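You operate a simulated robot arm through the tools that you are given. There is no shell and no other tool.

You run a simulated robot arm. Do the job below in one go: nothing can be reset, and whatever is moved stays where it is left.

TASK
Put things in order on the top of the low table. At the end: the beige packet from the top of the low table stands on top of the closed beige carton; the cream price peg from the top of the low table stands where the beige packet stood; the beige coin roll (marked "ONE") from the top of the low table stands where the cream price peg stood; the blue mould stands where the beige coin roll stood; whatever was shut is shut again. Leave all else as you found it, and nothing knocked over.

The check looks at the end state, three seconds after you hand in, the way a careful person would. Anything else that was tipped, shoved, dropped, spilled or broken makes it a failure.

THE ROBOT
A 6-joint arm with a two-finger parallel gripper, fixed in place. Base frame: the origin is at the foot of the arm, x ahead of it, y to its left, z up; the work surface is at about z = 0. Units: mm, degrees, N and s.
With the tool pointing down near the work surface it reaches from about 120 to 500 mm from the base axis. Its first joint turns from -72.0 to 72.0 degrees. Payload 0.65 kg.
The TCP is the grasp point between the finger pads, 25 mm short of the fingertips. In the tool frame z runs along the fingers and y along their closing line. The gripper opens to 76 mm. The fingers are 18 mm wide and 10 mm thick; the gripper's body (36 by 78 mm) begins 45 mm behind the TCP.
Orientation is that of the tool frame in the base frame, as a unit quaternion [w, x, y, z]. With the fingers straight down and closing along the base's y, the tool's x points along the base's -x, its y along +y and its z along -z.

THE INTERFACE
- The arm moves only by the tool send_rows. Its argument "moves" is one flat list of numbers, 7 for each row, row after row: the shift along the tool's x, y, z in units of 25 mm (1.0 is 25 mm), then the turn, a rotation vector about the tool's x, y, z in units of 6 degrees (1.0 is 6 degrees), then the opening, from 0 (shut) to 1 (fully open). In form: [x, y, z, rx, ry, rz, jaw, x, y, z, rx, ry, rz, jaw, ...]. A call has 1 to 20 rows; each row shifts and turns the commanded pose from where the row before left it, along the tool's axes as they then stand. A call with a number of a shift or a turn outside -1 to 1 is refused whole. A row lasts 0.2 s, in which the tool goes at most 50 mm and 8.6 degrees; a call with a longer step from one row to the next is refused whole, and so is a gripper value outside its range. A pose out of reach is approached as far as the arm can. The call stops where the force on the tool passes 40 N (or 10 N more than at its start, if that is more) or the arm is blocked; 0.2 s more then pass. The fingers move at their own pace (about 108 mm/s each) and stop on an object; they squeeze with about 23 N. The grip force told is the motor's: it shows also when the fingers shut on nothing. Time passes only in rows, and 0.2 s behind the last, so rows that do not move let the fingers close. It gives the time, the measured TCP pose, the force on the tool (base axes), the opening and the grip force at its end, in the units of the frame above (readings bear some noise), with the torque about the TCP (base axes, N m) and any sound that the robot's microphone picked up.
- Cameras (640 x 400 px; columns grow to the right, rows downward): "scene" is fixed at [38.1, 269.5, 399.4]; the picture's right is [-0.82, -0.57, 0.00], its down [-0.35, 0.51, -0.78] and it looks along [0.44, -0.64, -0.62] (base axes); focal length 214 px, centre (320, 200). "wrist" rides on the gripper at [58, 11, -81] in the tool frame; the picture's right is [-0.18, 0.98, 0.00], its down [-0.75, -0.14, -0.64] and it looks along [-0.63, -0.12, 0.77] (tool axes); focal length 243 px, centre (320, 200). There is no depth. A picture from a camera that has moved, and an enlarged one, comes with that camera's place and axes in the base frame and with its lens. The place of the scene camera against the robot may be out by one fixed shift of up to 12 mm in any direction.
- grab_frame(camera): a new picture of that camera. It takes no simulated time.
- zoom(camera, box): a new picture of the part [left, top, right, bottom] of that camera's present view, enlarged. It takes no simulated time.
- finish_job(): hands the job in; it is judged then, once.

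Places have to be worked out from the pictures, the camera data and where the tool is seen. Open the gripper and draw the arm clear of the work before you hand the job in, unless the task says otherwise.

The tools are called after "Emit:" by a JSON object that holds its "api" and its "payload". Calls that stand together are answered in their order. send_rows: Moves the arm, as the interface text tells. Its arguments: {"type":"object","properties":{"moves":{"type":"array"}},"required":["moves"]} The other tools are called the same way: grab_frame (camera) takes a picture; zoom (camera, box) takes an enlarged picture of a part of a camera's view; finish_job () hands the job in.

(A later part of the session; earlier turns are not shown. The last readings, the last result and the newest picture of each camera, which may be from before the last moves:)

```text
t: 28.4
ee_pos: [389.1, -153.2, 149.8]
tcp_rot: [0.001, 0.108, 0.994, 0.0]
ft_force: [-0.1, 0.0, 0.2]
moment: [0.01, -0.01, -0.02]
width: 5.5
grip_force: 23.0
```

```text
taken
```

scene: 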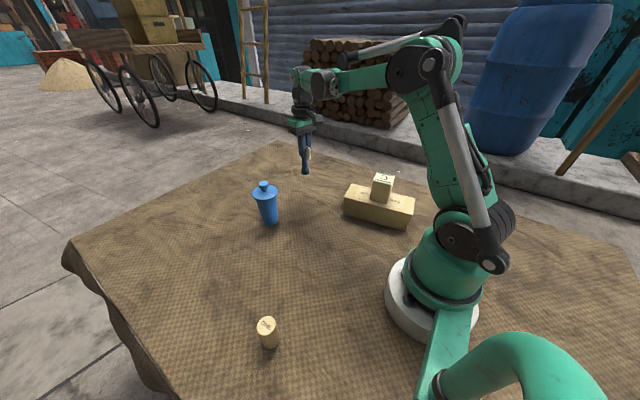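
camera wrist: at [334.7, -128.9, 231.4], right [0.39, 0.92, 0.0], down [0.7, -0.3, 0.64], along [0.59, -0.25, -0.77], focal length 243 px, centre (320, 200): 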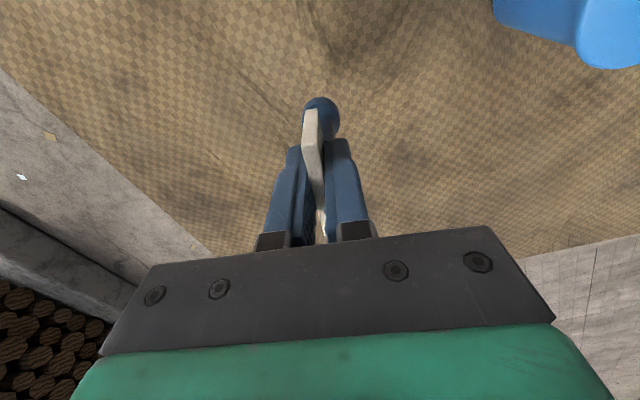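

The peg is over the target spot at (389,-153). I'll come down to about 4 mm above touchdown, then slow.

Emit:
{"api": "send_rows", "payload": {"moves": [0, -0.04, 0.8, 0, 0, 0, 0, 0, 0, 0.8, 0, 0, 0, 0, 0, 0, 0.6, 0, 0, 0, 0, 0, 0, 0.36, 0, 0, 0, 0, 0, 0, 0, 0, 0, 0, 0]}}

Emit:
{"api": "zoom", "payload": {"camera": "scene", "box": [270, 140, 350, 220]}}

```text
t: 29.6
ee_pos: [388.3, -153.8, 87.5]
tcp_rot: [0.001, 0.109, 0.994, 0.001]
ft_force: [-0.1, 0.6, -0.8]
moment: [-0.01, 0.03, -0.02]
width: 5.4
grip_force: 23.4
```

```text
5.00 times, centred on (310, 180) of scene
camera zoom: at [38.1, 269.5, 399.4], right [-0.82, -0.57, 0.0], down [-0.35, 0.51, -0.78], along [0.44, -0.64, -0.62], focal length 1072 px, centre (370, 300)
```

zoom: 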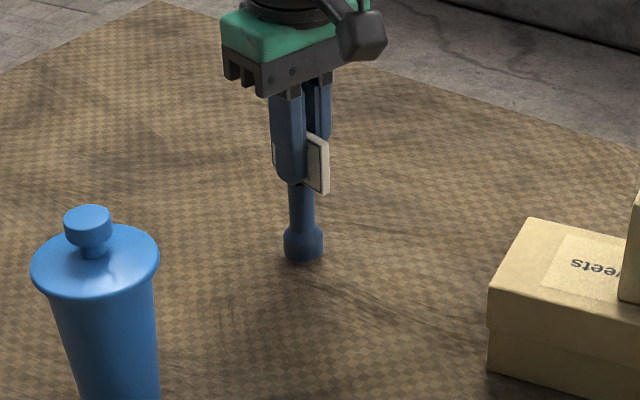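

The peg base is about 5–6 mm above the cloth and upright. I'll continue in small steps.

Emit:
{"api": "send_rows", "payload": {"moves": [0, 0, 0.06, 0, 0, 0, 0, 0, 0, 0.06, 0, 0, 0, 0, 0, 0, 0.05, 0, 0, 0, 0]}}

```text
t: 30.4
ee_pos: [390.1, -153.8, 82.0]
tcp_rot: [0.002, 0.108, 0.994, 0.001]
ft_force: [0.0, 0.2, -0.7]
moment: [0.0, 0.0, 0.0]
width: 5.4
grip_force: 23.4
```

No contact yet at z=82, and the peg was grasped at about 81. I'll take two more fine steps.

Emit:
{"api": "send_rows", "payload": {"moves": [0, 0, 0.03, 0, 0, 0, 0, 0, 0, 0.03, 0, 0, 0, 0]}}

Emit:
{"api": "zoom", "payload": {"camera": "scene", "box": [270, 140, 350, 220]}}

```text
t: 31.0
ee_pos: [389.5, -154.8, 79.7]
tcp_rot: [0.001, 0.109, 0.994, 0.001]
ft_force: [-0.3, 0.2, -1.2]
moment: [0.01, -0.05, -0.02]
width: 5.3
grip_force: 22.9
```

```text
5.00 times, centred on (310, 180) of scene
camera zoom: at [38.1, 269.5, 399.4], right [-0.82, -0.57, 0.0], down [-0.35, 0.51, -0.78], along [0.44, -0.64, -0.62], focal length 1072 px, centre (370, 300)
```

zoom: 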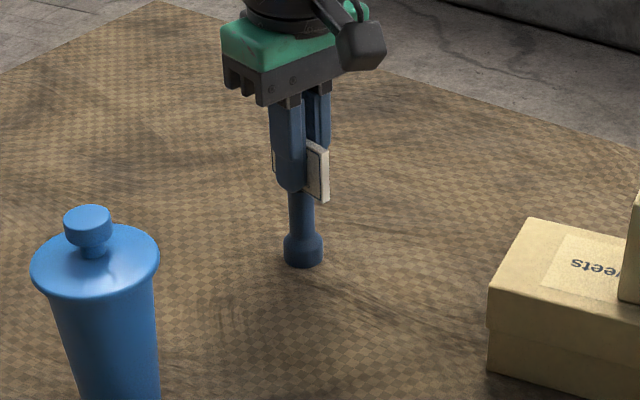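

Still no contact force, so I'll continue with sub-millimetre steps.

Emit:
{"api": "send_rows", "payload": {"moves": [0, 0, 0.03, 0, 0, 0, 0]}}

Emit:
{"api": "send_rows", "payload": {"moves": [0, 0, 0.03, 0, 0, 0, 0]}}

```text
t: 31.4
ee_pos: [390.4, -153.9, 81.8]
tcp_rot: [0.001, 0.109, 0.994, 0.0]
ft_force: [0.8, 0.1, 18.0]
moment: [-0.03, -0.08, -0.02]
width: 5.3
grip_force: 23.0
```

```text
t: 31.8
ee_pos: [388.8, -155.3, 79.4]
tcp_rot: [0.001, 0.108, 0.994, 0.001]
ft_force: [0.3, 1.3, 18.1]
moment: [0.04, -0.02, -0.02]
width: 5.3
grip_force: 23.4
```

Contact registered at 18 N. I'll back off about a millimetre and release gently.

Emit:
{"api": "send_rows", "payload": {"moves": [0, 0, -0.04, 0, 0, 0, 0, 0, 0, 0, 0, 0, 0, 0]}}

```text
t: 32.4
ee_pos: [387.8, -155.3, 79.6]
tcp_rot: [0.001, 0.109, 0.994, 0.001]
ft_force: [0.3, 0.7, 0.2]
moment: [0.03, -0.02, 0.01]
width: 5.4
grip_force: 23.2
```

The force is about zero, so the peg is resting with almost no load. I'll open slowly and check.

Emit:
{"api": "send_rows", "payload": {"moves": [0, 0, 0, 0, 0, 0, 0.1, 0, 0, 0, 0, 0, 0, 0.2, 0, 0, 0, 0, 0, 0, 0.4, 0, 0, 0, 0, 0, 0, 0.6, 0, 0, 0, 0, 0, 0, 0.6]}}

Emit:
{"api": "zoom", "payload": {"camera": "scene", "box": [270, 140, 350, 220]}}

Emit:
{"api": "grab_frame", "payload": {"camera": "wrist"}}

```text
t: 33.6
ee_pos: [389.1, -153.9, 80.1]
tcp_rot: [0.001, 0.109, 0.994, 0.001]
ft_force: [0.4, -0.2, 0.5]
moment: [-0.03, -0.03, 0.01]
width: 45.7
grip_force: 0.0
```

```text
5.00 times, centred on (310, 180) of scene
camera zoom: at [38.1, 269.5, 399.4], right [-0.82, -0.57, 0.0], down [-0.35, 0.51, -0.78], along [0.44, -0.64, -0.62], focal length 1072 px, centre (370, 300)
```

zoom: 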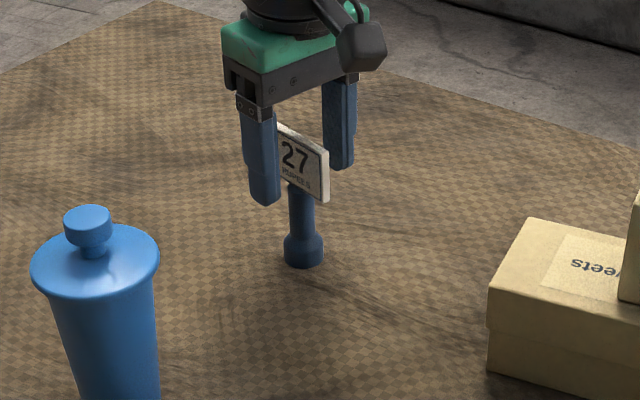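

```text
taken
camera wrist: at [334.3, -131.0, 161.8], right [0.39, 0.92, 0.0], down [0.7, -0.3, 0.64], along [0.59, -0.25, -0.77], focal length 243 px, centre (320, 200)
```

wrist: 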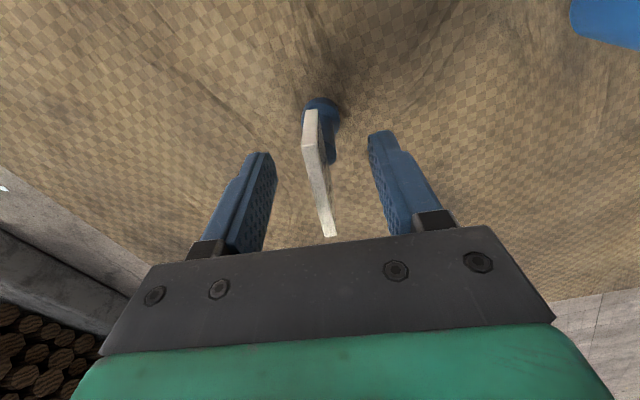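

The peg stands upright at the packet's old place. I'll rise straight up, undo the yaw, then travel towards the coin roll.

Emit:
{"api": "send_rows", "payload": {"moves": [0, 0, -0.3, 0, 0, 0, 0.6, 0, 0, -0.7, 0, 0, 0, 0.6, 0, 0, -1, 0, 0, 0, 0.8, 0, 0, -1, 0, 0, 0, 1, 0, 0, -1, 0, 0, -0.7, 1, 0, 0, -1, 0, 0, -0.7, 1, 0, 0, -1, 0, 0, -0.7, 1, 0, 0, -0.4, 0, 0, 0, 1, 0, 0, 0, 0, 0, 0, 1]}}

Emit:
{"api": "grab_frame", "payload": {"camera": "scene"}}

Emit:
{"api": "grab_frame", "payload": {"camera": "wrist"}}

```text
t: 35.6
ee_pos: [390.1, -155.7, 240.3]
tcp_rot: [0.002, -0.001, 1.0, 0.0]
ft_force: [-1.1, -0.1, 0.2]
moment: [-0.02, -0.01, -0.01]
width: 76.1
grip_force: 0.0
```

```text
taken
```

scene: 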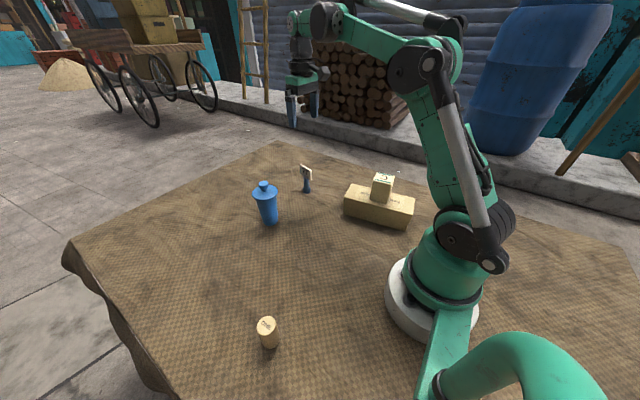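

```text
taken
camera wrist: at [330.4, -143.4, 321.8], right [0.18, 0.98, 0.0], down [0.75, -0.14, 0.64], along [0.63, -0.12, -0.76], focal length 243 px, centre (320, 200)
```

wrist: 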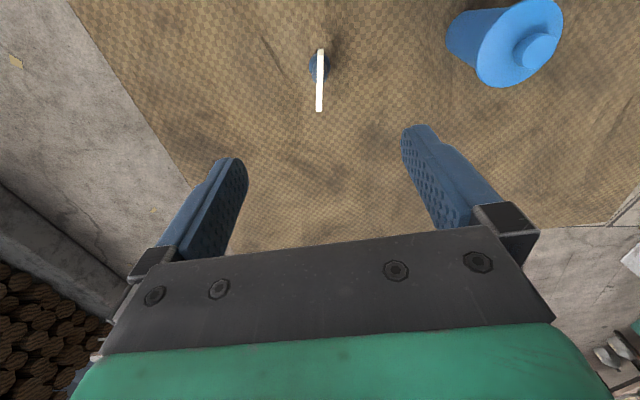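

The peg stands clear on its new spot. I'll now travel at height to above the coin roll, estimated near (187,212).

Emit:
{"api": "send_rows", "payload": {"moves": [0.539, 0.977, 0, 0, 0, 0, 1, 0.539, 0.977, 0, 0, 0, 0, 1, 0.539, 0.977, 0, 0, 0, 0, 1, 0.539, 0.977, 0, 0, 0, 0, 1, 0.539, 0.977, 0, 0, 0, 0, 1, 0.539, 0.977, 0, 0, 0, 0, 1, 0.539, 0.977, 0, 0, 0, 0, 1, 0.539, 0.977, 0, 0, 0, 0, 1, 0.539, 0.977, 0, 0, 0, 0, 1, 0.539, 0.977, 0, 0, 0, 0, 1, 0.539, 0.977, 0, 0, 0, 0, 1, 0.539, 0.977, 0, 0, 0, 0, 1, 0.539, 0.977, 0, 0, 0, 0, 1, 0.539, 0.977, 0, 0, 0, 0, 1, 0.539, 0.977, 0, 0, 0, 0, 1, 0, 0, 0.7, 0, 0, 0, 1, 0, 0, 0.7, 0, 0, 0, 1, 0, 0, 0, 0, 0, 0, 1]}}

Emit:
{"api": "grab_frame", "payload": {"camera": "wrist"}}

Emit:
{"api": "grab_frame", "payload": {"camera": "scene"}}

```text
t: 39.4
ee_pos: [187.3, 211.5, 204.8]
tcp_rot: [0.001, -0.001, 1.0, 0.0]
ft_force: [0.7, -0.4, 0.7]
moment: [-0.01, 0.01, 0.0]
width: 75.9
grip_force: 0.0
```

```text
taken
camera wrist: at [127.7, 222.3, 287.0], right [0.18, 0.98, 0.0], down [0.75, -0.14, 0.64], along [0.63, -0.12, -0.76], focal length 243 px, centre (320, 200)
```

wrist: 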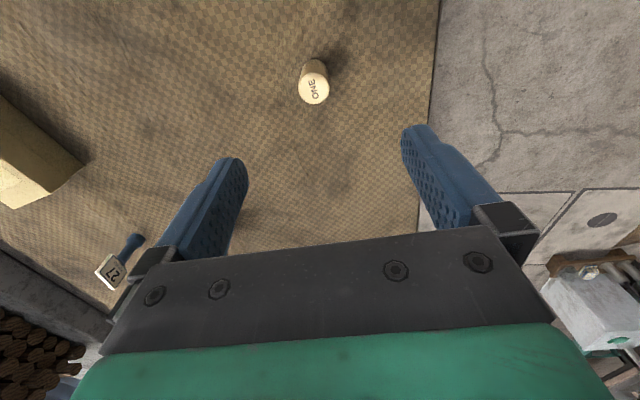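

```text
taken
```

scene: 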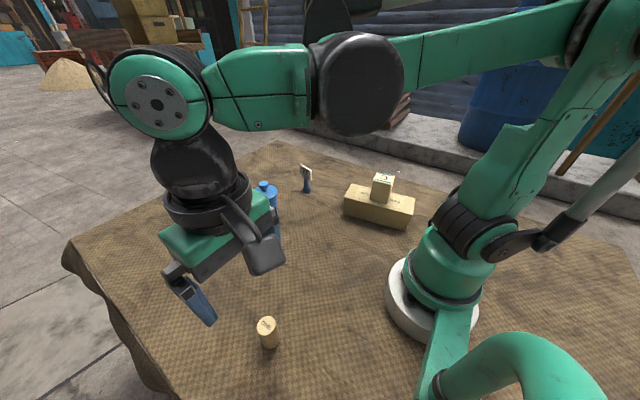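

The roll shows up in the wrist view, so I'll zoom in to measure it.

Emit:
{"api": "zoom", "payload": {"camera": "wrist", "box": [270, 30, 360, 120]}}

```text
4.44 times, centred on (315, 75) of wrist
camera zoom: at [127.7, 222.3, 287.0], right [0.18, 0.98, 0.0], down [0.75, -0.14, 0.64], along [0.63, -0.12, -0.76], focal length 1078 px, centre (342, 756)
```

zoom: 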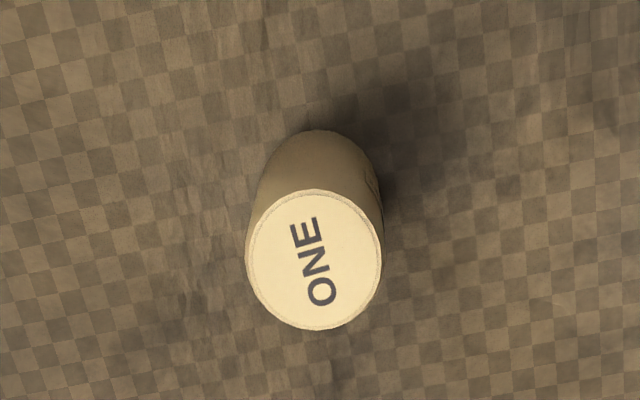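

The roll is about 27 mm in diameter and 60 mm tall, centred at (187.7,206). I'll correct y by -5.5 mm and descend around it.

Emit:
{"api": "send_rows", "payload": {"moves": [0, -0.22, 0, 0, 0, 0, 1, 0, 0, 0.9, 0, 0, 0, 1, 0, 0, 1, 0, 0, 0, 1, 0, 0, 1, 0, 0, 0, 1, 0, 0, 1, 0, 0, 0, 1, 0, 0, 1, 0, 0, 0, 1, 0, 0, 0.8, 0, 0, 0, 1, 0, 0, 0.6, 0, 0, 0, 1, 0, 0, 0.25, 0, 0, 0, 1, 0, 0, 0, 0, 0, 0, 1]}}

Emit:
{"api": "grab_frame", "payload": {"camera": "wrist"}}

Emit:
{"api": "zoom", "payload": {"camera": "scene", "box": [210, 270, 330, 380]}}

```text
t: 41.6
ee_pos: [186.7, 205.2, 40.9]
tcp_rot: [0.002, 0.0, 1.0, 0.0]
ft_force: [0.0, 0.4, 0.2]
moment: [-0.03, 0.01, -0.01]
width: 76.1
grip_force: 0.1
```

```text
taken
camera wrist: at [127.9, 217.2, 122.8], right [0.18, 0.98, 0.0], down [0.75, -0.14, 0.64], along [0.63, -0.12, -0.76], focal length 243 px, centre (320, 200)
```

wrist: 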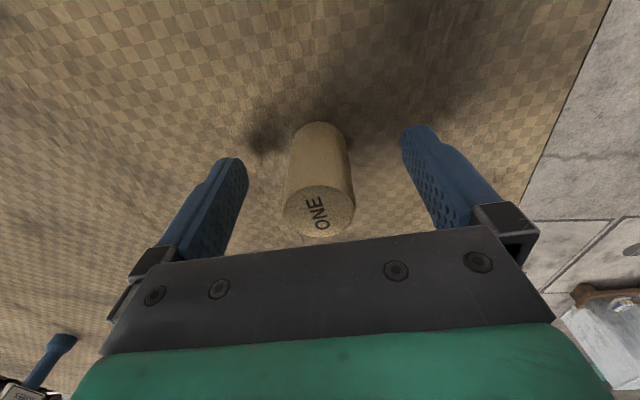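

```text
3.64 times, centred on (270, 325) of scene
camera zoom: at [38.1, 269.5, 399.4], right [-0.82, -0.57, 0.0], down [-0.35, 0.51, -0.78], along [0.44, -0.64, -0.62], focal length 780 px, centre (502, -254)
```

zoom: 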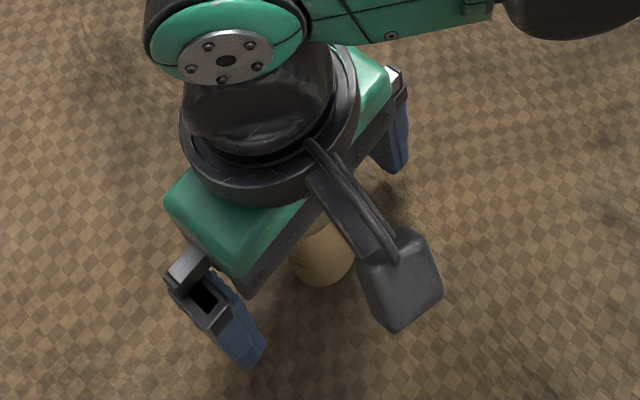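

The roll sits centred between the fingers. I'll close on it.

Emit:
{"api": "send_rows", "payload": {"moves": [0, 0.02, 0, 0, 0, 0, 0.7, 0, 0, 0, 0, 0, 0, 0.45, 0, 0, 0, 0, 0, 0, 0.3, 0, 0, 0, 0, 0, 0, 0, 0, 0, 0, 0, 0, 0, 0]}}

Emit:
{"api": "zoom", "payload": {"camera": "wrist", "box": [220, 80, 420, 250]}}

```text
t: 42.8
ee_pos: [185.1, 206.2, 41.3]
tcp_rot: [0.001, 0.0, 1.0, 0.0]
ft_force: [0.1, 0.0, 0.1]
moment: [-0.04, 0.04, -0.03]
width: 28.2
grip_force: 23.4
```

```text
2.35 times, centred on (320, 165) of wrist
camera zoom: at [128.0, 217.6, 122.9], right [0.18, 0.98, 0.0], down [0.75, -0.14, 0.64], along [0.63, -0.12, -0.76], focal length 571 px, centre (320, 282)
```

zoom: 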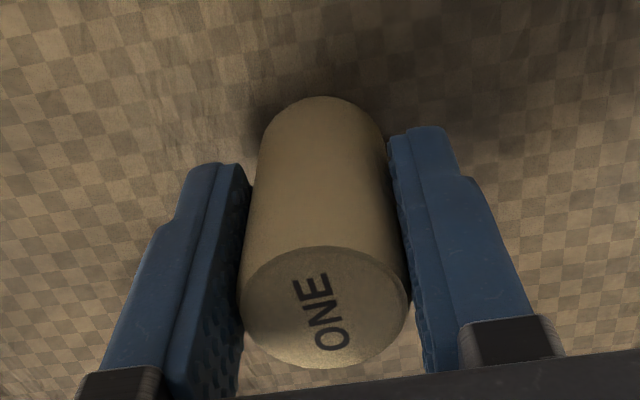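

The roll is gripped at 28.2 mm. By apparent size it is about 52 mm tall and its centre lies about 4 mm forward of the TCP, so its spot is (190.3,206). I'll lift it straight up.

Emit:
{"api": "send_rows", "payload": {"moves": [0, 0, -0.3, 0, 0, 0, 0, 0, 0, -0.7, 0, 0, 0, 0, 0, 0, -1, 0, 0, 0, 0, 0, 0, -1, 0, 0, 0, 0, 0, 0, -1, 0, 0, 0, 0, 0, 0, -1, 0, 0, 0, 0, 0, 0, -0.4, 0, 0, 0, 0, 0, 0, 0, 0, 0, 0, 0]}}

Emit:
{"api": "grab_frame", "payload": {"camera": "wrist"}}

Emit:
{"api": "zoom", "payload": {"camera": "wrist", "box": [220, 80, 420, 250]}}

Emit:
{"api": "grab_frame", "payload": {"camera": "scene"}}

```text
t: 44.6
ee_pos: [185.1, 206.4, 176.6]
tcp_rot: [0.001, -0.002, 1.0, 0.0]
ft_force: [0.1, -0.3, -1.8]
moment: [-0.01, -0.03, 0.02]
width: 28.4
grip_force: 23.0
```

```text
taken
camera wrist: at [127.3, 217.7, 258.2], right [0.18, 0.98, 0.0], down [0.75, -0.14, 0.64], along [0.63, -0.12, -0.76], focal length 243 px, centre (320, 200)
```

wrist: 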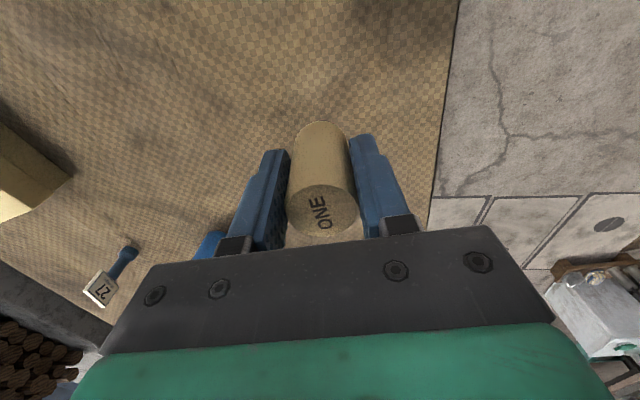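

```text
2.35 times, centred on (320, 165) of wrist
camera zoom: at [127.3, 217.7, 258.2], right [0.18, 0.98, 0.0], down [0.75, -0.14, 0.64], along [0.63, -0.12, -0.76], focal length 571 px, centre (320, 282)
```

zoom: 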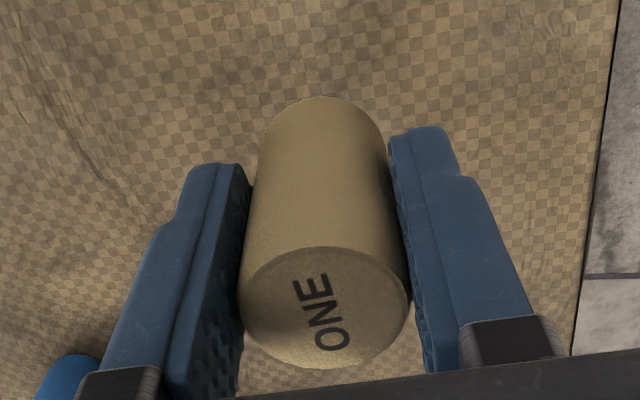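

```text
taken
```

scene: 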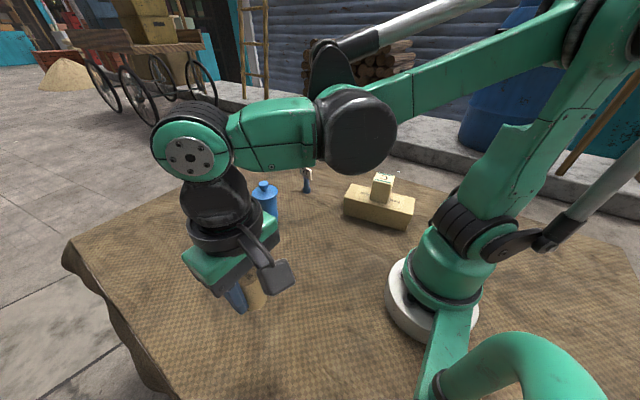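

The roll is held steady. I'll carry it to the peg's old spot, aiming the roll centre at (348.5,146.3), which puts the TCP at about (344,146.2).

Emit:
{"api": "send_rows", "payload": {"moves": [-0.902, -0.343, 0, 0, 0, 0, 0, -0.902, -0.343, 0, 0, 0, 0, 0, -0.902, -0.343, 0, 0, 0, 0, 0, -0.902, -0.343, 0, 0, 0, 0, 0, -0.902, -0.343, 0, 0, 0, 0, 0, -0.902, -0.343, 0, 0, 0, 0, 0, -0.902, -0.343, 0, 0, 0, 0, 0, 0, 0, 0.8, 0, 0, 0, 0, 0, 0, 1, 0, 0, 0, 0, 0, 0, 1, 0, 0, 0, 0, 0, 0, 1, 0, 0, 0, 0, 0, 0, 0.9, 0, 0, 0, 0, 0, 0, 0.4, 0, 0, 0, 0, 0, 0, 0, 0, 0, 0, 0]}}

Emit:
{"api": "grab_frame", "payload": {"camera": "wrist"}}

Emit:
{"api": "zoom", "payload": {"camera": "scene", "box": [180, 190, 280, 290]}}

```text
t: 47.6
ee_pos: [345.2, 144.8, 49.1]
tcp_rot: [0.001, -0.001, 1.0, 0.0]
ft_force: [-0.5, 0.0, -1.0]
moment: [-0.01, 0.04, 0.01]
width: 28.5
grip_force: 22.8
```

```text
taken
camera wrist: at [286.1, 156.8, 130.6], right [0.18, 0.98, 0.0], down [0.75, -0.14, 0.64], along [0.63, -0.12, -0.76], focal length 243 px, centre (320, 200)
```

wrist: 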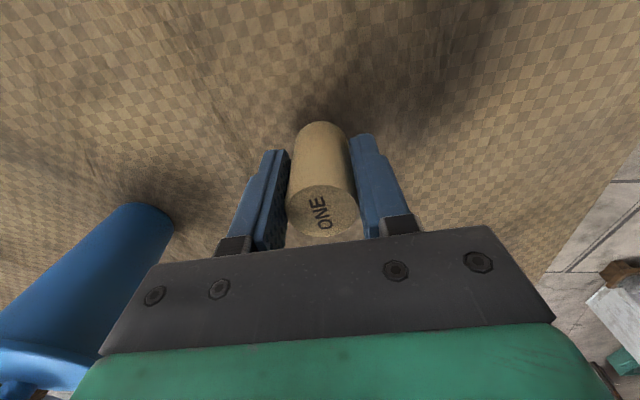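

```text
4.00 times, centred on (230, 240) of scene
camera zoom: at [38.1, 269.5, 399.4], right [-0.82, -0.57, 0.0], down [-0.35, 0.51, -0.78], along [0.44, -0.64, -0.62], focal length 858 px, centre (680, 40)
```

zoom: 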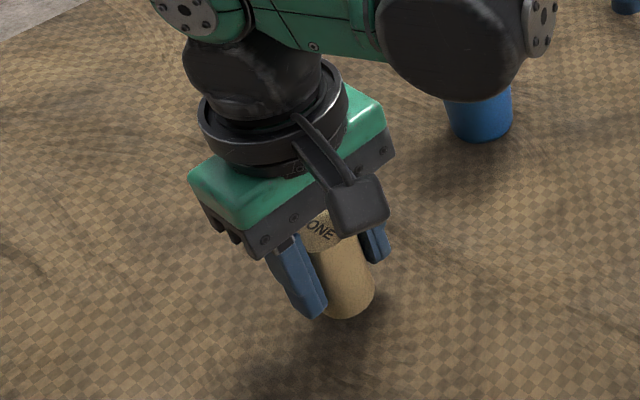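

I'm about 8 mm above touchdown at z=49.1, and the roll was grasped at 41.2. I'll lower gently.

Emit:
{"api": "send_rows", "payload": {"moves": [0, 0, 0.1, 0, 0, 0, 0, 0, 0, 0.1, 0, 0, 0, 0, 0, 0, 0.05, 0, 0, 0, 0]}}

Emit:
{"api": "send_rows", "payload": {"moves": [0, 0, 0.03, 0, 0, 0, 0]}}

```text
t: 48.4
ee_pos: [345.5, 144.6, 43.7]
tcp_rot: [0.001, -0.001, 1.0, 0.0]
ft_force: [0.7, 0.2, -1.3]
moment: [0.02, -0.03, 0.02]
width: 28.2
grip_force: 23.0
```

```text
t: 48.8
ee_pos: [345.2, 146.7, 40.9]
tcp_rot: [0.001, 0.0, 1.0, 0.0]
ft_force: [0.1, 0.1, -1.8]
moment: [-0.04, 0.0, 0.04]
width: 28.3
grip_force: 23.0
```

Still no contact (-1.8 N), so I'll continue with fine steps.

Emit:
{"api": "send_rows", "payload": {"moves": [0, 0, 0.03, 0, 0, 0, 0]}}

Emit:
{"api": "send_rows", "payload": {"moves": [0, 0, 0.02, 0, 0, 0, 0]}}

```text
t: 49.2
ee_pos: [345.4, 146.1, 40.5]
tcp_rot: [0.0, 0.0, 1.0, -0.001]
ft_force: [-0.2, -1.1, 6.3]
moment: [-0.04, 0.03, -0.02]
width: 28.3
grip_force: 22.8
```

```text
t: 49.6
ee_pos: [344.7, 146.6, 39.9]
tcp_rot: [0.001, -0.001, 1.0, 0.0]
ft_force: [0.5, -2.1, 17.8]
moment: [-0.07, -0.1, 0.01]
width: 28.7
grip_force: 23.0
```

The roll touched down at 6 N, then 18 N. I'll back off slightly and release.

Emit:
{"api": "send_rows", "payload": {"moves": [0, 0, -0.03, 0, 0, 0, 0, 0, 0, 0, 0, 0, 0, 0.4, 0, 0, 0, 0, 0, 0, 0.5, 0, 0, 0, 0, 0, 0, 0.7, 0, 0, 0, 0, 0, 0, 0.7]}}

Emit:
{"api": "grab_frame", "payload": {"camera": "wrist"}}

Emit:
{"api": "zoom", "payload": {"camera": "scene", "box": [180, 190, 280, 290]}}

```text
t: 50.8
ee_pos: [344.8, 147.0, 41.4]
tcp_rot: [0.001, 0.0, 1.0, -0.001]
ft_force: [0.6, -0.5, 0.5]
moment: [0.0, -0.02, -0.02]
width: 53.4
grip_force: 0.1
```

```text
taken
camera wrist: at [285.9, 157.5, 123.0], right [0.18, 0.98, 0.0], down [0.75, -0.14, 0.64], along [0.63, -0.12, -0.76], focal length 243 px, centre (320, 200)
```

wrist: 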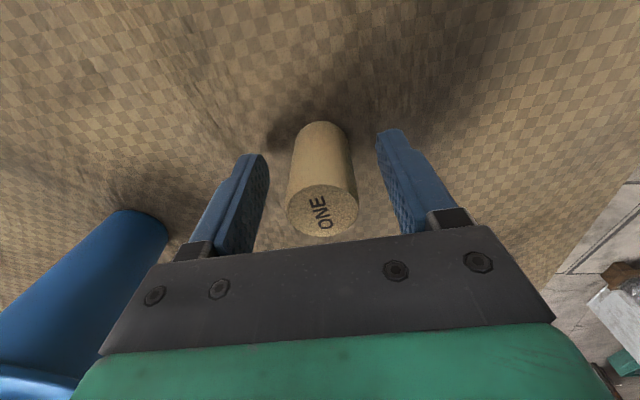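

```text
4.00 times, centred on (230, 240) of scene
camera zoom: at [38.1, 269.5, 399.4], right [-0.82, -0.57, 0.0], down [-0.35, 0.51, -0.78], along [0.44, -0.64, -0.62], focal length 858 px, centre (680, 40)
```

zoom: 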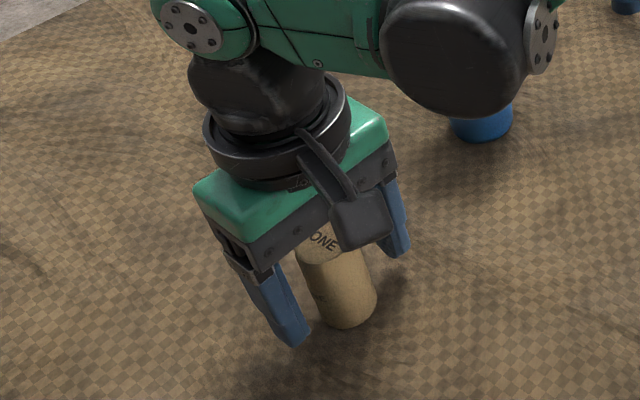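

The roll stands exactly where the peg stood; its base pixel matches. The mould's lid (≈62 mm across) overhangs the body, so a straight-down grip would catch the lid rim. I'll have to grip the body from the side, below the lid. First I'll rise clear and look at the mould.

Emit:
{"api": "send_rows", "payload": {"moves": [0, 0, -0.3, 0, 0, 0, 0.7, 0, 0, -0.7, 0, 0, 0, 0.7, 0, 0, -1, 0, 0, 0, 0.8, 0, 0, -1, 0, 0, 0, 1, 0, 0, -1, 0, 0, 0, 1, 0, 0, -1, 0, 0, 0, 1, 0, 0, -1, 0, 0, 0, 1, 0.9, -0.9, 0, 0, 0, 0, 1, 0.9, -0.9, 0, 0, 0, 0, 1, 0.9, -0.9, 0, 0, 0, 0, 1, 0.9, -0.9, 0, 0, 0, 0, 1, 0, -0.9, 0, 0, 0, 0, 1, 0, 0, 0, 0, 0, 0, 1]}}

Emit:
{"api": "grab_frame", "payload": {"camera": "wrist"}}

Emit:
{"api": "grab_frame", "payload": {"camera": "scene"}}

```text
t: 53.6
ee_pos: [254.5, 33.8, 192.2]
tcp_rot: [0.001, -0.001, 1.0, 0.0]
ft_force: [0.4, 0.7, 0.2]
moment: [-0.03, -0.01, 0.01]
width: 76.2
grip_force: 0.0
```

```text
taken
camera wrist: at [196.5, 44.7, 273.3], right [0.18, 0.98, 0.0], down [0.75, -0.14, 0.64], along [0.63, -0.12, -0.76], focal length 243 px, centre (320, 200)
```

wrist: 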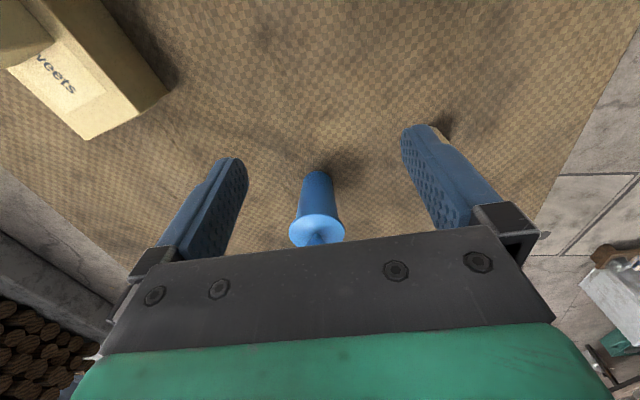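

```text
taken
```

scene: 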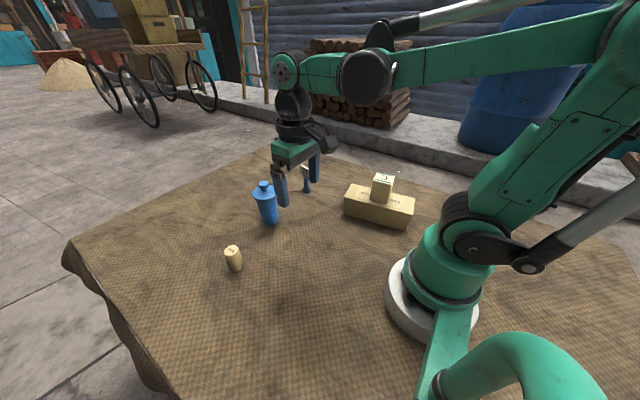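

All placed items look right. I'll zoom in on the mould to get its dimensions.

Emit:
{"api": "zoom", "payload": {"camera": "wrist", "box": [270, 150, 370, 250]}}

Emit:
{"api": "zoom", "payload": {"camera": "scene", "box": [235, 170, 300, 235]}}

```text
4.00 times, centred on (320, 200) of wrist
camera zoom: at [196.5, 44.7, 273.3], right [0.18, 0.98, 0.0], down [0.75, -0.14, 0.64], along [0.63, -0.12, -0.76], focal length 970 px, centre (320, 200)
```

zoom: 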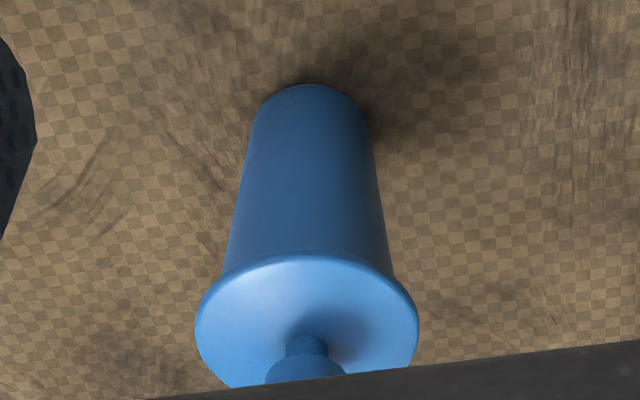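

```text
6.15 times, centred on (268, 202) of scene
camera zoom: at [38.1, 269.5, 399.4], right [-0.82, -0.57, 0.0], down [-0.35, 0.51, -0.78], along [0.44, -0.64, -0.62], focal length 1320 px, centre (643, 185)
```

zoom: 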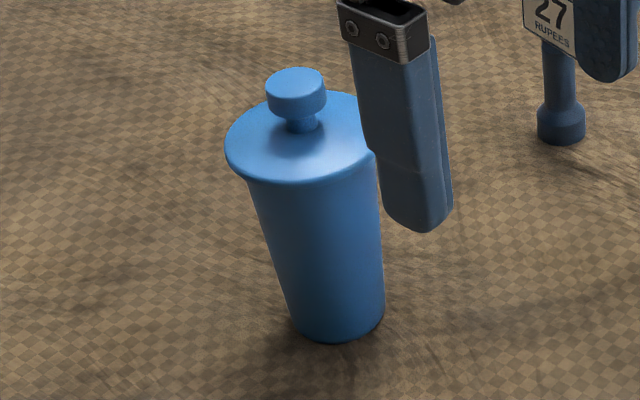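

The mould is at about (390.5,5). Its body is 40 mm across at the base and 48 mm at the top, the lid rim (r≈31) spans z≈86–92, and the knob top is at about 116. I'll move back to (290,5,150) and tilt the tool 60° towards +x, to see whether the arm can take a side-grasp pose.

Emit:
{"api": "send_rows", "payload": {"moves": [-0.71, -0.575, 0.845, 0, 0, 0, 1, -0.71, -0.575, 0.845, 0, 0, 0, 1, 0, 0, 0, 0, -1, 0, 1, 0, 0, 0, 0, -1, 0, 1, 0, 0, 0, 0, -1, 0, 1, 0, 0, 0, 0, -1, 0, 1, 0, 0, 0, 0, -1, 0, 1, 0, 0, 0, 0, 0, 0, 1]}}

Emit:
{"api": "grab_frame", "payload": {"camera": "wrist"}}

Emit:
{"api": "grab_frame", "payload": {"camera": "scene"}}

```text
t: 55.4
ee_pos: [290.4, 5.6, 149.0]
tcp_rot: [0.261, 0.0, 0.965, 0.001]
ft_force: [0.7, -0.3, 0.2]
moment: [-0.02, 0.0, -0.02]
width: 76.2
grip_force: 0.1
```

```text
taken
camera wrist: at [199.0, 16.1, 190.6], right [0.16, 0.98, 0.09], down [0.33, -0.14, 0.93], along [0.93, -0.12, -0.34], focal length 243 px, centre (320, 200)
```

wrist: 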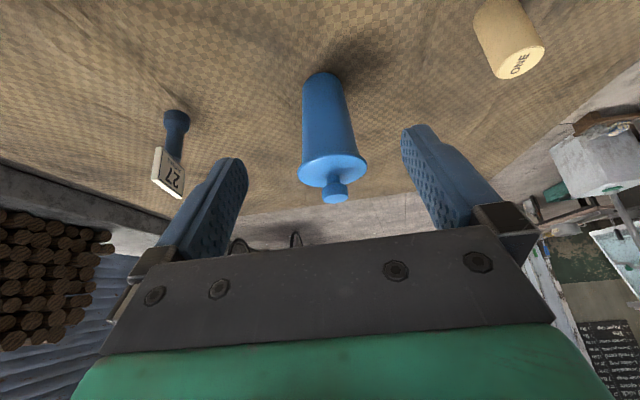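

```text
taken
```

scene: 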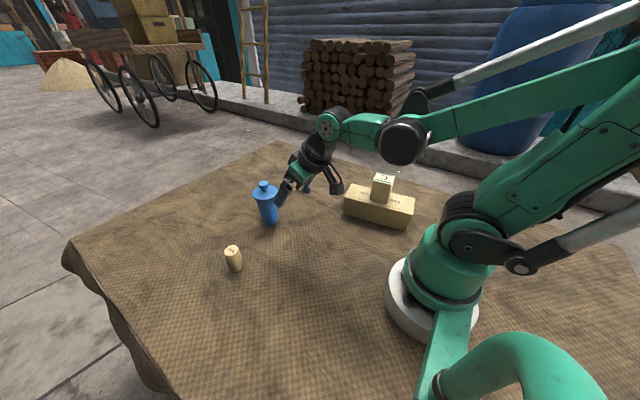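

A 30° tilt works. I'll continue to 60° and then use the side-on view to measure the mould.

Emit:
{"api": "send_rows", "payload": {"moves": [0, 0, 0, 0, -1, 0, 1, 0, 0, 0, 0, -1, 0, 1, 0, 0, 0, 0, -1, 0, 1, 0, 0, 0, 0, -1, 0, 1, 0, 0, 0, 0, -1, 0, 1, 0, 0, 0, 0, 0, 0, 1]}}

Emit:
{"api": "grab_frame", "payload": {"camera": "wrist"}}

Emit:
{"api": "grab_frame", "payload": {"camera": "scene"}}

```text
t: 56.8
ee_pos: [296.2, 4.9, 153.5]
tcp_rot: [0.501, 0.0, 0.865, 0.0]
ft_force: [0.0, -0.5, 0.4]
moment: [0.0, 0.0, -0.03]
width: 75.8
grip_force: 0.0
```

```text
taken
camera wrist: at [197.3, 16.5, 144.1], right [0.09, 0.98, 0.16], down [-0.18, -0.14, 0.97], along [0.98, -0.12, 0.17], focal length 243 px, centre (320, 200)
```

wrist: 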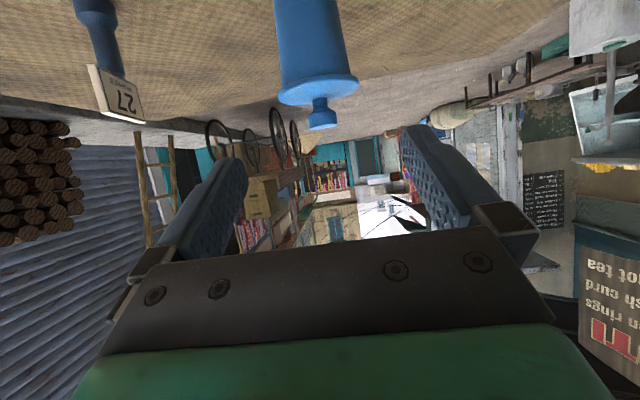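

```text
taken
```

scene: 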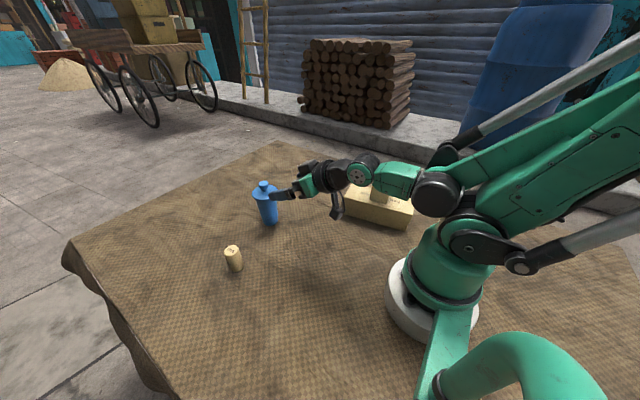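

The tilt reads 60°, but the position came out a few mm off, at (296,5,153). I'll wait two rows to see whether that is lag or a reach limit.

Emit:
{"api": "send_rows", "payload": {"moves": [0, 0, 0, 0, 0, 0, 1, 0, 0, 0, 0, 0, 0, 1]}}

Emit:
{"api": "zoom", "payload": {"camera": "scene", "box": [230, 130, 450, 270]}}

```text
t: 57.4
ee_pos: [296.6, 5.2, 154.2]
tcp_rot: [0.501, -0.001, 0.866, 0.001]
ft_force: [0.9, 0.1, 0.0]
moment: [0.03, -0.02, 0.04]
width: 76.1
grip_force: 0.1
```

```text
2.86 times, centred on (340, 200) of scene
camera zoom: at [38.1, 269.5, 399.4], right [-0.82, -0.57, 0.0], down [-0.35, 0.51, -0.78], along [0.44, -0.64, -0.62], focal length 613 px, centre (263, 200)
```

zoom: 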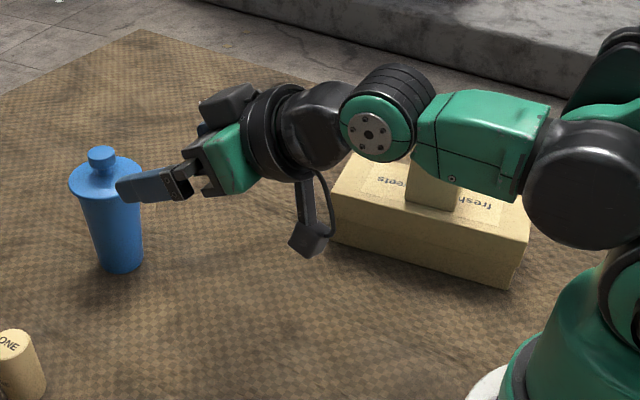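

The offset is steady, so this is a reach limit when high and close in. Lower down should be easier. I'll zoom in on this side view to measure the lid underside, then choose a tilt of about 50°.

Emit:
{"api": "zoom", "payload": {"camera": "wrist", "box": [250, 0, 380, 140]}}

```text
2.86 times, centred on (315, 70) of wrist
camera zoom: at [197.2, 16.4, 144.0], right [0.09, 0.98, 0.16], down [-0.18, -0.14, 0.97], along [0.98, -0.12, 0.17], focal length 693 px, centre (334, 571)
```

zoom: 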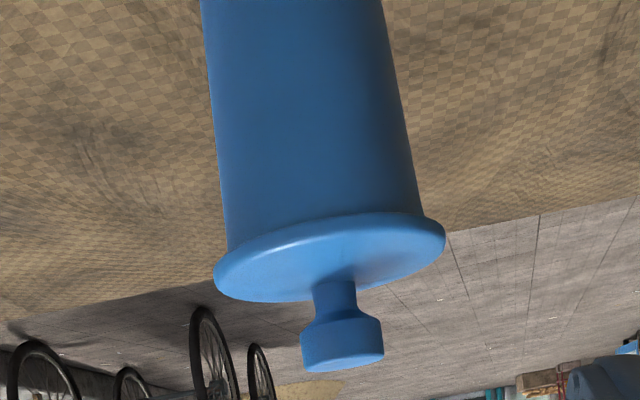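

The lid rim is at z≈92–95 and the knob top at about 120, so a 50° side grip with the TCP at z≈60 and 10 mm short of the mould axis clears the lid. Before touching the mould I'll do an empty rehearsal, swinging to the roll's old spot at that tilt to confirm the place pose is reachable.

Emit:
{"api": "send_rows", "payload": {"moves": [0, 0, 0, 0, 0.833, 0, 1, 0, 0, 0, 0, 0.833, 0, 1, 0.227, 0.9, 0.041, -0.59, 0, -0.495, 1, 0.227, 0.9, 0.041, -0.59, 0, -0.495, 1, 0.227, 0.9, 0.041, -0.59, 0, -0.495, 1, 0.227, 0.9, 0.041, -0.59, 0, -0.495, 1, 0.227, 0.9, 0.041, -0.59, 0, -0.495, 1, 0.227, 0.9, 0.041, -0.59, 0, -0.495, 1, 0.227, 0.9, 0.041, -0.59, 0, -0.495, 1, 0.227, 0.9, 0.041, -0.59, 0, -0.495, 1, 0.227, 0.9, 0.041, -0.59, 0, -0.495, 1, 0.227, 0.9, 0.041, -0.59, 0, -0.495, 1, 0, 0, 0, 0, 0, 0, 1]}}

Emit:
{"api": "grab_frame", "payload": {"camera": "scene"}}

Emit:
{"api": "grab_frame", "payload": {"camera": "wrist"}}

```text
t: 60.2
ee_pos: [196.2, 210.5, 106.5]
tcp_rot: [0.389, -0.356, 0.833, 0.165]
ft_force: [-0.7, -0.7, -0.1]
moment: [0.01, 0.04, -0.03]
width: 76.1
grip_force: 0.2
out of reach, approached as far as the arm can: row 12
```

```text
taken
```

scene: 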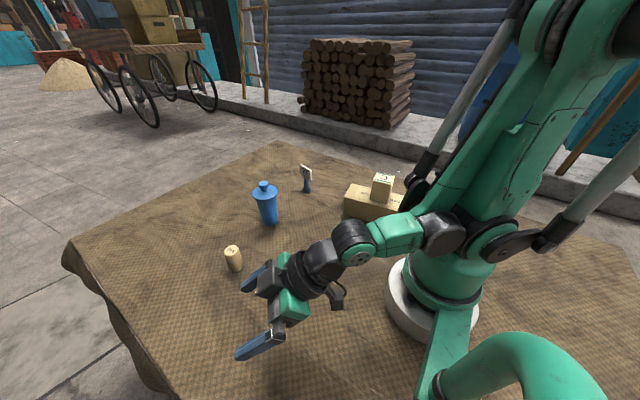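

```text
taken
camera wrist: at [119.5, 147.1, 113.8], right [-0.63, 0.76, 0.14], down [0.09, -0.1, 0.99], along [0.77, 0.64, -0.01], focal length 243 px, centre (320, 200)
```

wrist: 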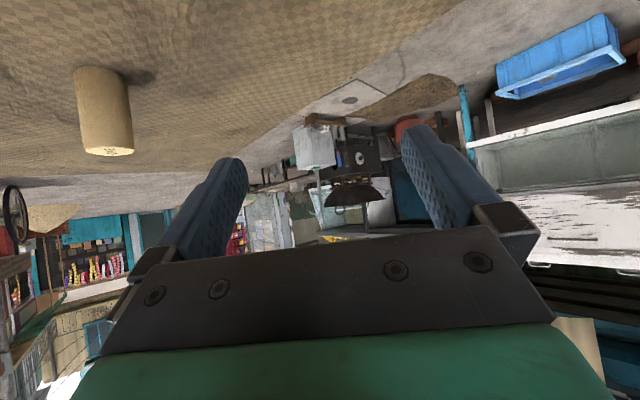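

The radial place pose at z≈100 is just out of reach; it stalled at r≈288 against the r≈270 I wanted. I'll lower to z≈60, still empty, and see whether that helps.

Emit:
{"api": "send_rows", "payload": {"moves": [0.613, 0, 0.514, 0, 0, 0, 1, 0.613, 0, 0.514, 0, 0, 0, 1, 0, 0, 0, 0, 0, 0, 1]}}

Emit:
{"api": "grab_frame", "payload": {"camera": "scene"}}

```text
t: 61.0
ee_pos: [195.8, 211.0, 105.4]
tcp_rot: [0.389, -0.356, 0.834, 0.165]
ft_force: [1.0, -0.5, 0.9]
moment: [0.01, -0.03, -0.01]
width: 76.1
grip_force: 0.1
out of reach, approached as far as the arm can: row 1, 2
```

```text
taken
```

scene: 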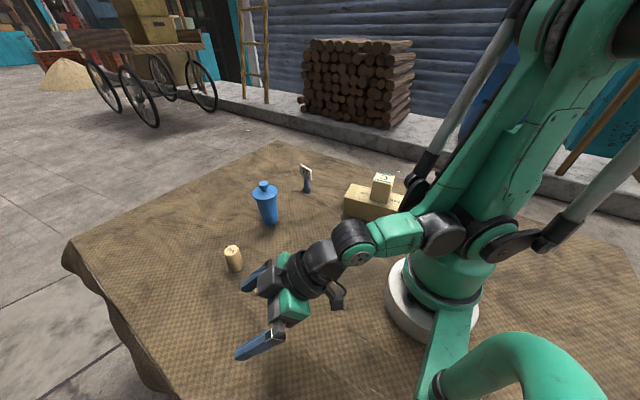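

Lowering didn't register from there. I'll back outward along the heading by 40 mm to regain reach and see where the commanded pose stands.

Emit:
{"api": "send_rows", "payload": {"moves": [-0.514, 0, 0.613, 0, 0, 0, 1, -0.514, 0, 0.613, 0, 0, 0, 1, 0, 0, 0, 0, 0, 0, 1]}}

```text
t: 61.8
ee_pos: [213.6, 228.2, 103.5]
tcp_rot: [0.39, -0.356, 0.833, 0.166]
ft_force: [0.1, 0.3, -0.3]
moment: [-0.03, 0.0, -0.01]
width: 75.9
grip_force: 0.1
```

Back in reach at r≈312, z≈103. Next I'll go down to z≈60 at this radius, still empty.

Emit:
{"api": "send_rows", "payload": {"moves": [0.659, 0, 0.553, 0, 0, 0, 1, 0.659, 0, 0.553, 0, 0, 0, 1, 0, 0, 0, 0, 0, 0, 1]}}

```text
t: 62.6
ee_pos: [218.7, 233.8, 96.7]
tcp_rot: [0.39, -0.356, 0.833, 0.166]
ft_force: [-0.4, -1.0, -0.4]
moment: [-0.02, 0.03, -0.02]
width: 75.8
grip_force: 0.0
out of reach, approached as far as the arm can: row 1, 2
```

Going lower is limited at this tilt. It looks like a wrist or forearm alignment limit rather than plain reach. I'll look at the arm's posture to understand it.

Emit:
{"api": "zoom", "payload": {"camera": "scene", "box": [200, 0, 640, 400]}}

Emit:
{"api": "zoom", "payload": {"camera": "scene", "box": [220, 180, 500, 370]}}

```text
1.00 times, centred on (420, 200) of scene (not enlarged: the box is as wide or as high as the picture)
camera zoom: at [38.1, 269.5, 399.4], right [-0.82, -0.57, 0.0], down [-0.35, 0.51, -0.78], along [0.44, -0.64, -0.62], focal length 214 px, centre (220, 200)
```

zoom: 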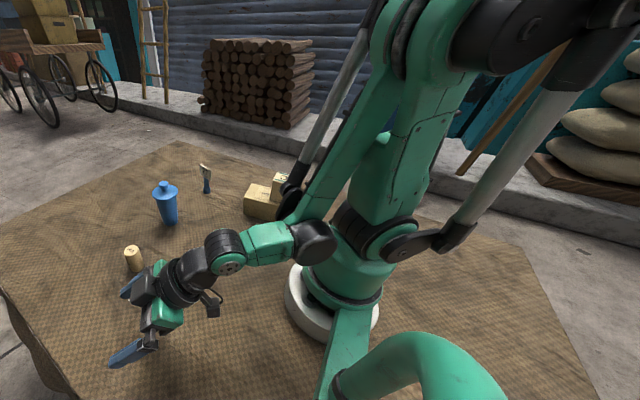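

```text
2.11 times, centred on (360, 275) of scene
camera zoom: at [38.1, 269.5, 399.4], right [-0.82, -0.57, 0.0], down [-0.35, 0.51, -0.78], along [0.44, -0.64, -0.62], focal length 452 px, centre (236, 42)
```

zoom: 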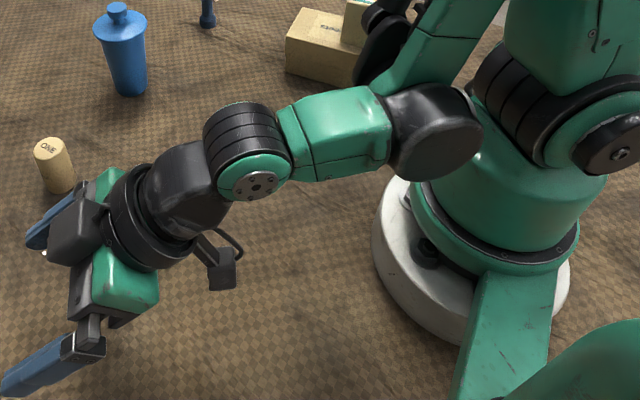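

The pattern fits a wrist-pitch limit: the tool can't bend up past the forearm when pointing radially. I'll use a heading to the side of the arm plane instead, which should keep the wrist bent. First I'll undo the tilt back to straight down, here in free space.

Emit:
{"api": "send_rows", "payload": {"moves": [0, 0, -0.3, 0, 0.926, 0, 1, 0, 0, -0.3, 0, 0.926, 0, 1, 0, 0, -0.3, 0, 0.926, 0, 1, 0, 0, -0.3, 0, 0.926, 0, 1, 0, 0, -0.3, 0, 0.926, 0, 1, 0, 0, -0.3, 0, 0.926, 0, 1, 0, 0, -0.3, 0, 0.926, 0, 1, 0, 0, -0.3, 0, 0.926, 0, 1, 0, 0, -0.3, 0, 0.926, 0, 1, 0, 0, 0, 0, 0, 0, 1]}}

Emit:
{"api": "grab_frame", "payload": {"camera": "scene"}}

```text
t: 64.8
ee_pos: [196.6, 211.1, 153.8]
tcp_rot: [0.0, -0.393, 0.92, 0.0]
ft_force: [-0.1, 0.3, -0.1]
moment: [-0.02, 0.01, -0.02]
width: 76.0
grip_force: 0.2
```

```text
taken
```

scene: 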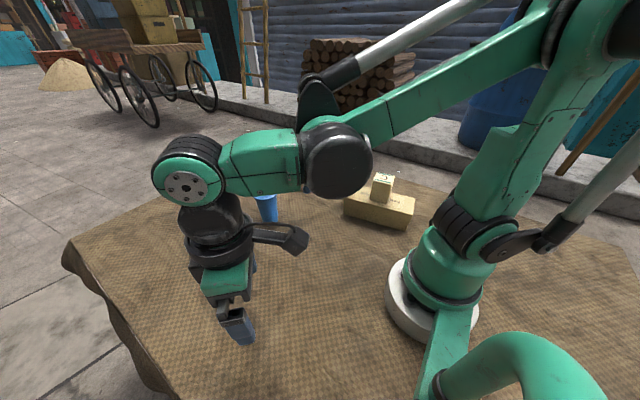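

Tool-down again. The wrist segment seems to stay level, so a sideways heading should work. I'll go to a pre-grasp point short of the mould at (318,-56), staying high, with the tool yaw at 40°.

Emit:
{"api": "send_rows", "payload": {"moves": [0, 0, -0.9, 0, 0, 0.525, 1, 0, 0, -0.9, 0, 0, 0.525, 1, 0.263, -0.9415, 0, 0, 0, 0, 1, 0.263, -0.9415, 0, 0, 0, 0, 1, 0.263, -0.9415, 0, 0, 0, 0, 1, 0.263, -0.9415, 0, 0, 0, 0, 1, 0.263, -0.9415, 0, 0, 0, 0, 1, 0.263, -0.9415, 0, 0, 0, 0, 1, 0.263, -0.9415, 0, 0, 0, 0, 1, 0.263, -0.9415, 0, 0, 0, 0, 1, 0.263, -0.9415, 0, 0, 0, 0, 1, 0.263, -0.9415, 0, 0, 0, 0, 1, 0.263, -0.9415, 0, 0, 0, 0, 1, 0.263, -0.9415, 0, 0, 0, 0, 1, 0, 0, 0, 0, 0, 0, 1]}}

Emit:
{"api": "grab_frame", "payload": {"camera": "scene"}}

```text
t: 68.0
ee_pos: [318.2, -56.4, 198.9]
tcp_rot: [0.0, -0.342, 0.94, 0.001]
ft_force: [-0.8, 0.3, -0.2]
moment: [-0.01, -0.03, 0.03]
width: 75.6
grip_force: 0.0
```

```text
taken
```

scene: 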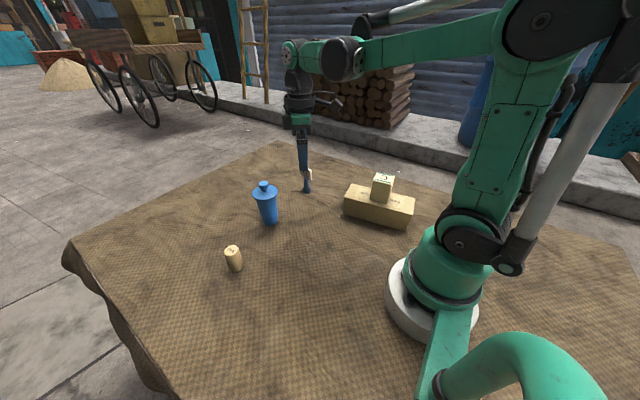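

I'm at the pre-grasp point, tool-down, z≈199, yaw 40°. I'll start the sideways tilt in two halves and check each.

Emit:
{"api": "send_rows", "payload": {"moves": [0, 0, 0, 0, -0.926, 0, 1, 0, 0, 0, 0, -0.926, 0, 1, 0, 0, 0, 0, -0.926, 0, 1, 0, 0, 0, 0, -0.926, 0, 1, 0, 0, 0, 0, 0, 0, 1]}}

Emit:
{"api": "grab_frame", "payload": {"camera": "scene"}}

```text
t: 69.2
ee_pos: [317.6, -55.7, 199.3]
tcp_rot: [0.183, -0.335, 0.922, 0.066]
ft_force: [0.2, 0.2, -0.1]
moment: [0.02, 0.02, 0.0]
width: 75.9
grip_force: 0.1
```

```text
taken
```

scene: 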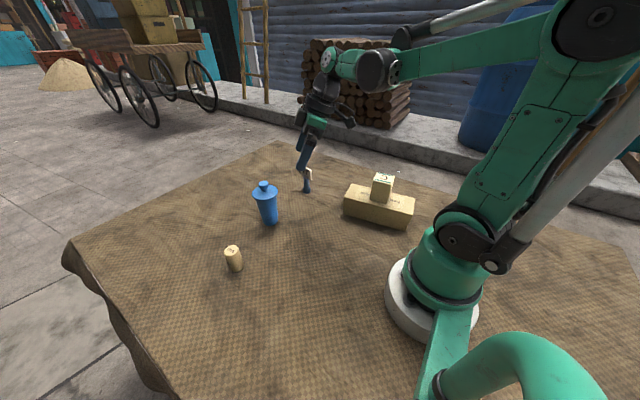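

The off-plane tilt is reachable. I'll continue to the full 50°.

Emit:
{"api": "send_rows", "payload": {"moves": [0, 0, 0, 0, -0.926, 0, 1, 0, 0, 0, 0, -0.926, 0, 1, 0, 0, 0, 0, -0.926, 0, 1, 0, 0, 0, 0, -0.926, 0, 1, 0, 0, 0, 0, -0.926, 0, 1, 0, 0, 0, 0, 0, 0, 1]}}

Emit:
{"api": "grab_frame", "payload": {"camera": "scene"}}

Emit:
{"api": "grab_frame", "payload": {"camera": "wrist"}}

```text
t: 70.6
ee_pos: [317.7, -56.4, 200.6]
tcp_rot: [0.399, -0.309, 0.851, 0.144]
ft_force: [0.8, 0.2, -0.3]
moment: [-0.02, 0.02, -0.01]
width: 76.1
grip_force: 0.0
```

```text
taken
```

scene: 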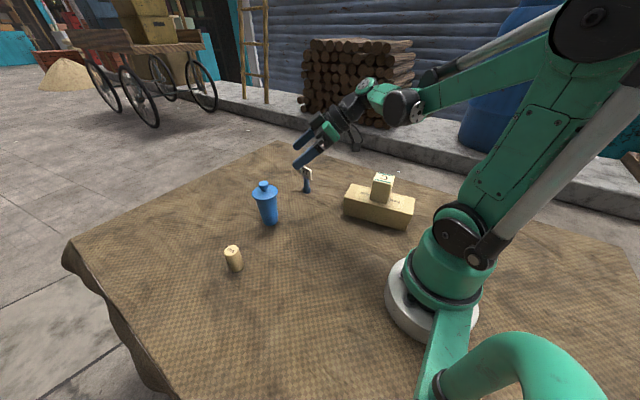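

```text
taken
camera wrist: at [234.1, -110.9, 207.5], right [-0.54, 0.83, 0.14], down [0.08, -0.11, 0.99], along [0.84, 0.55, -0.01], focal length 243 px, centre (320, 200)
```

wrist: 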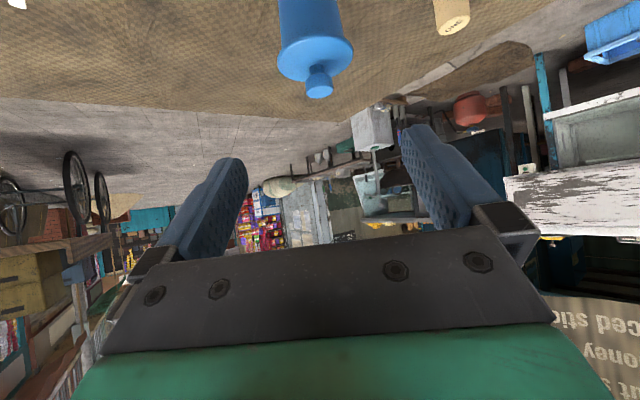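

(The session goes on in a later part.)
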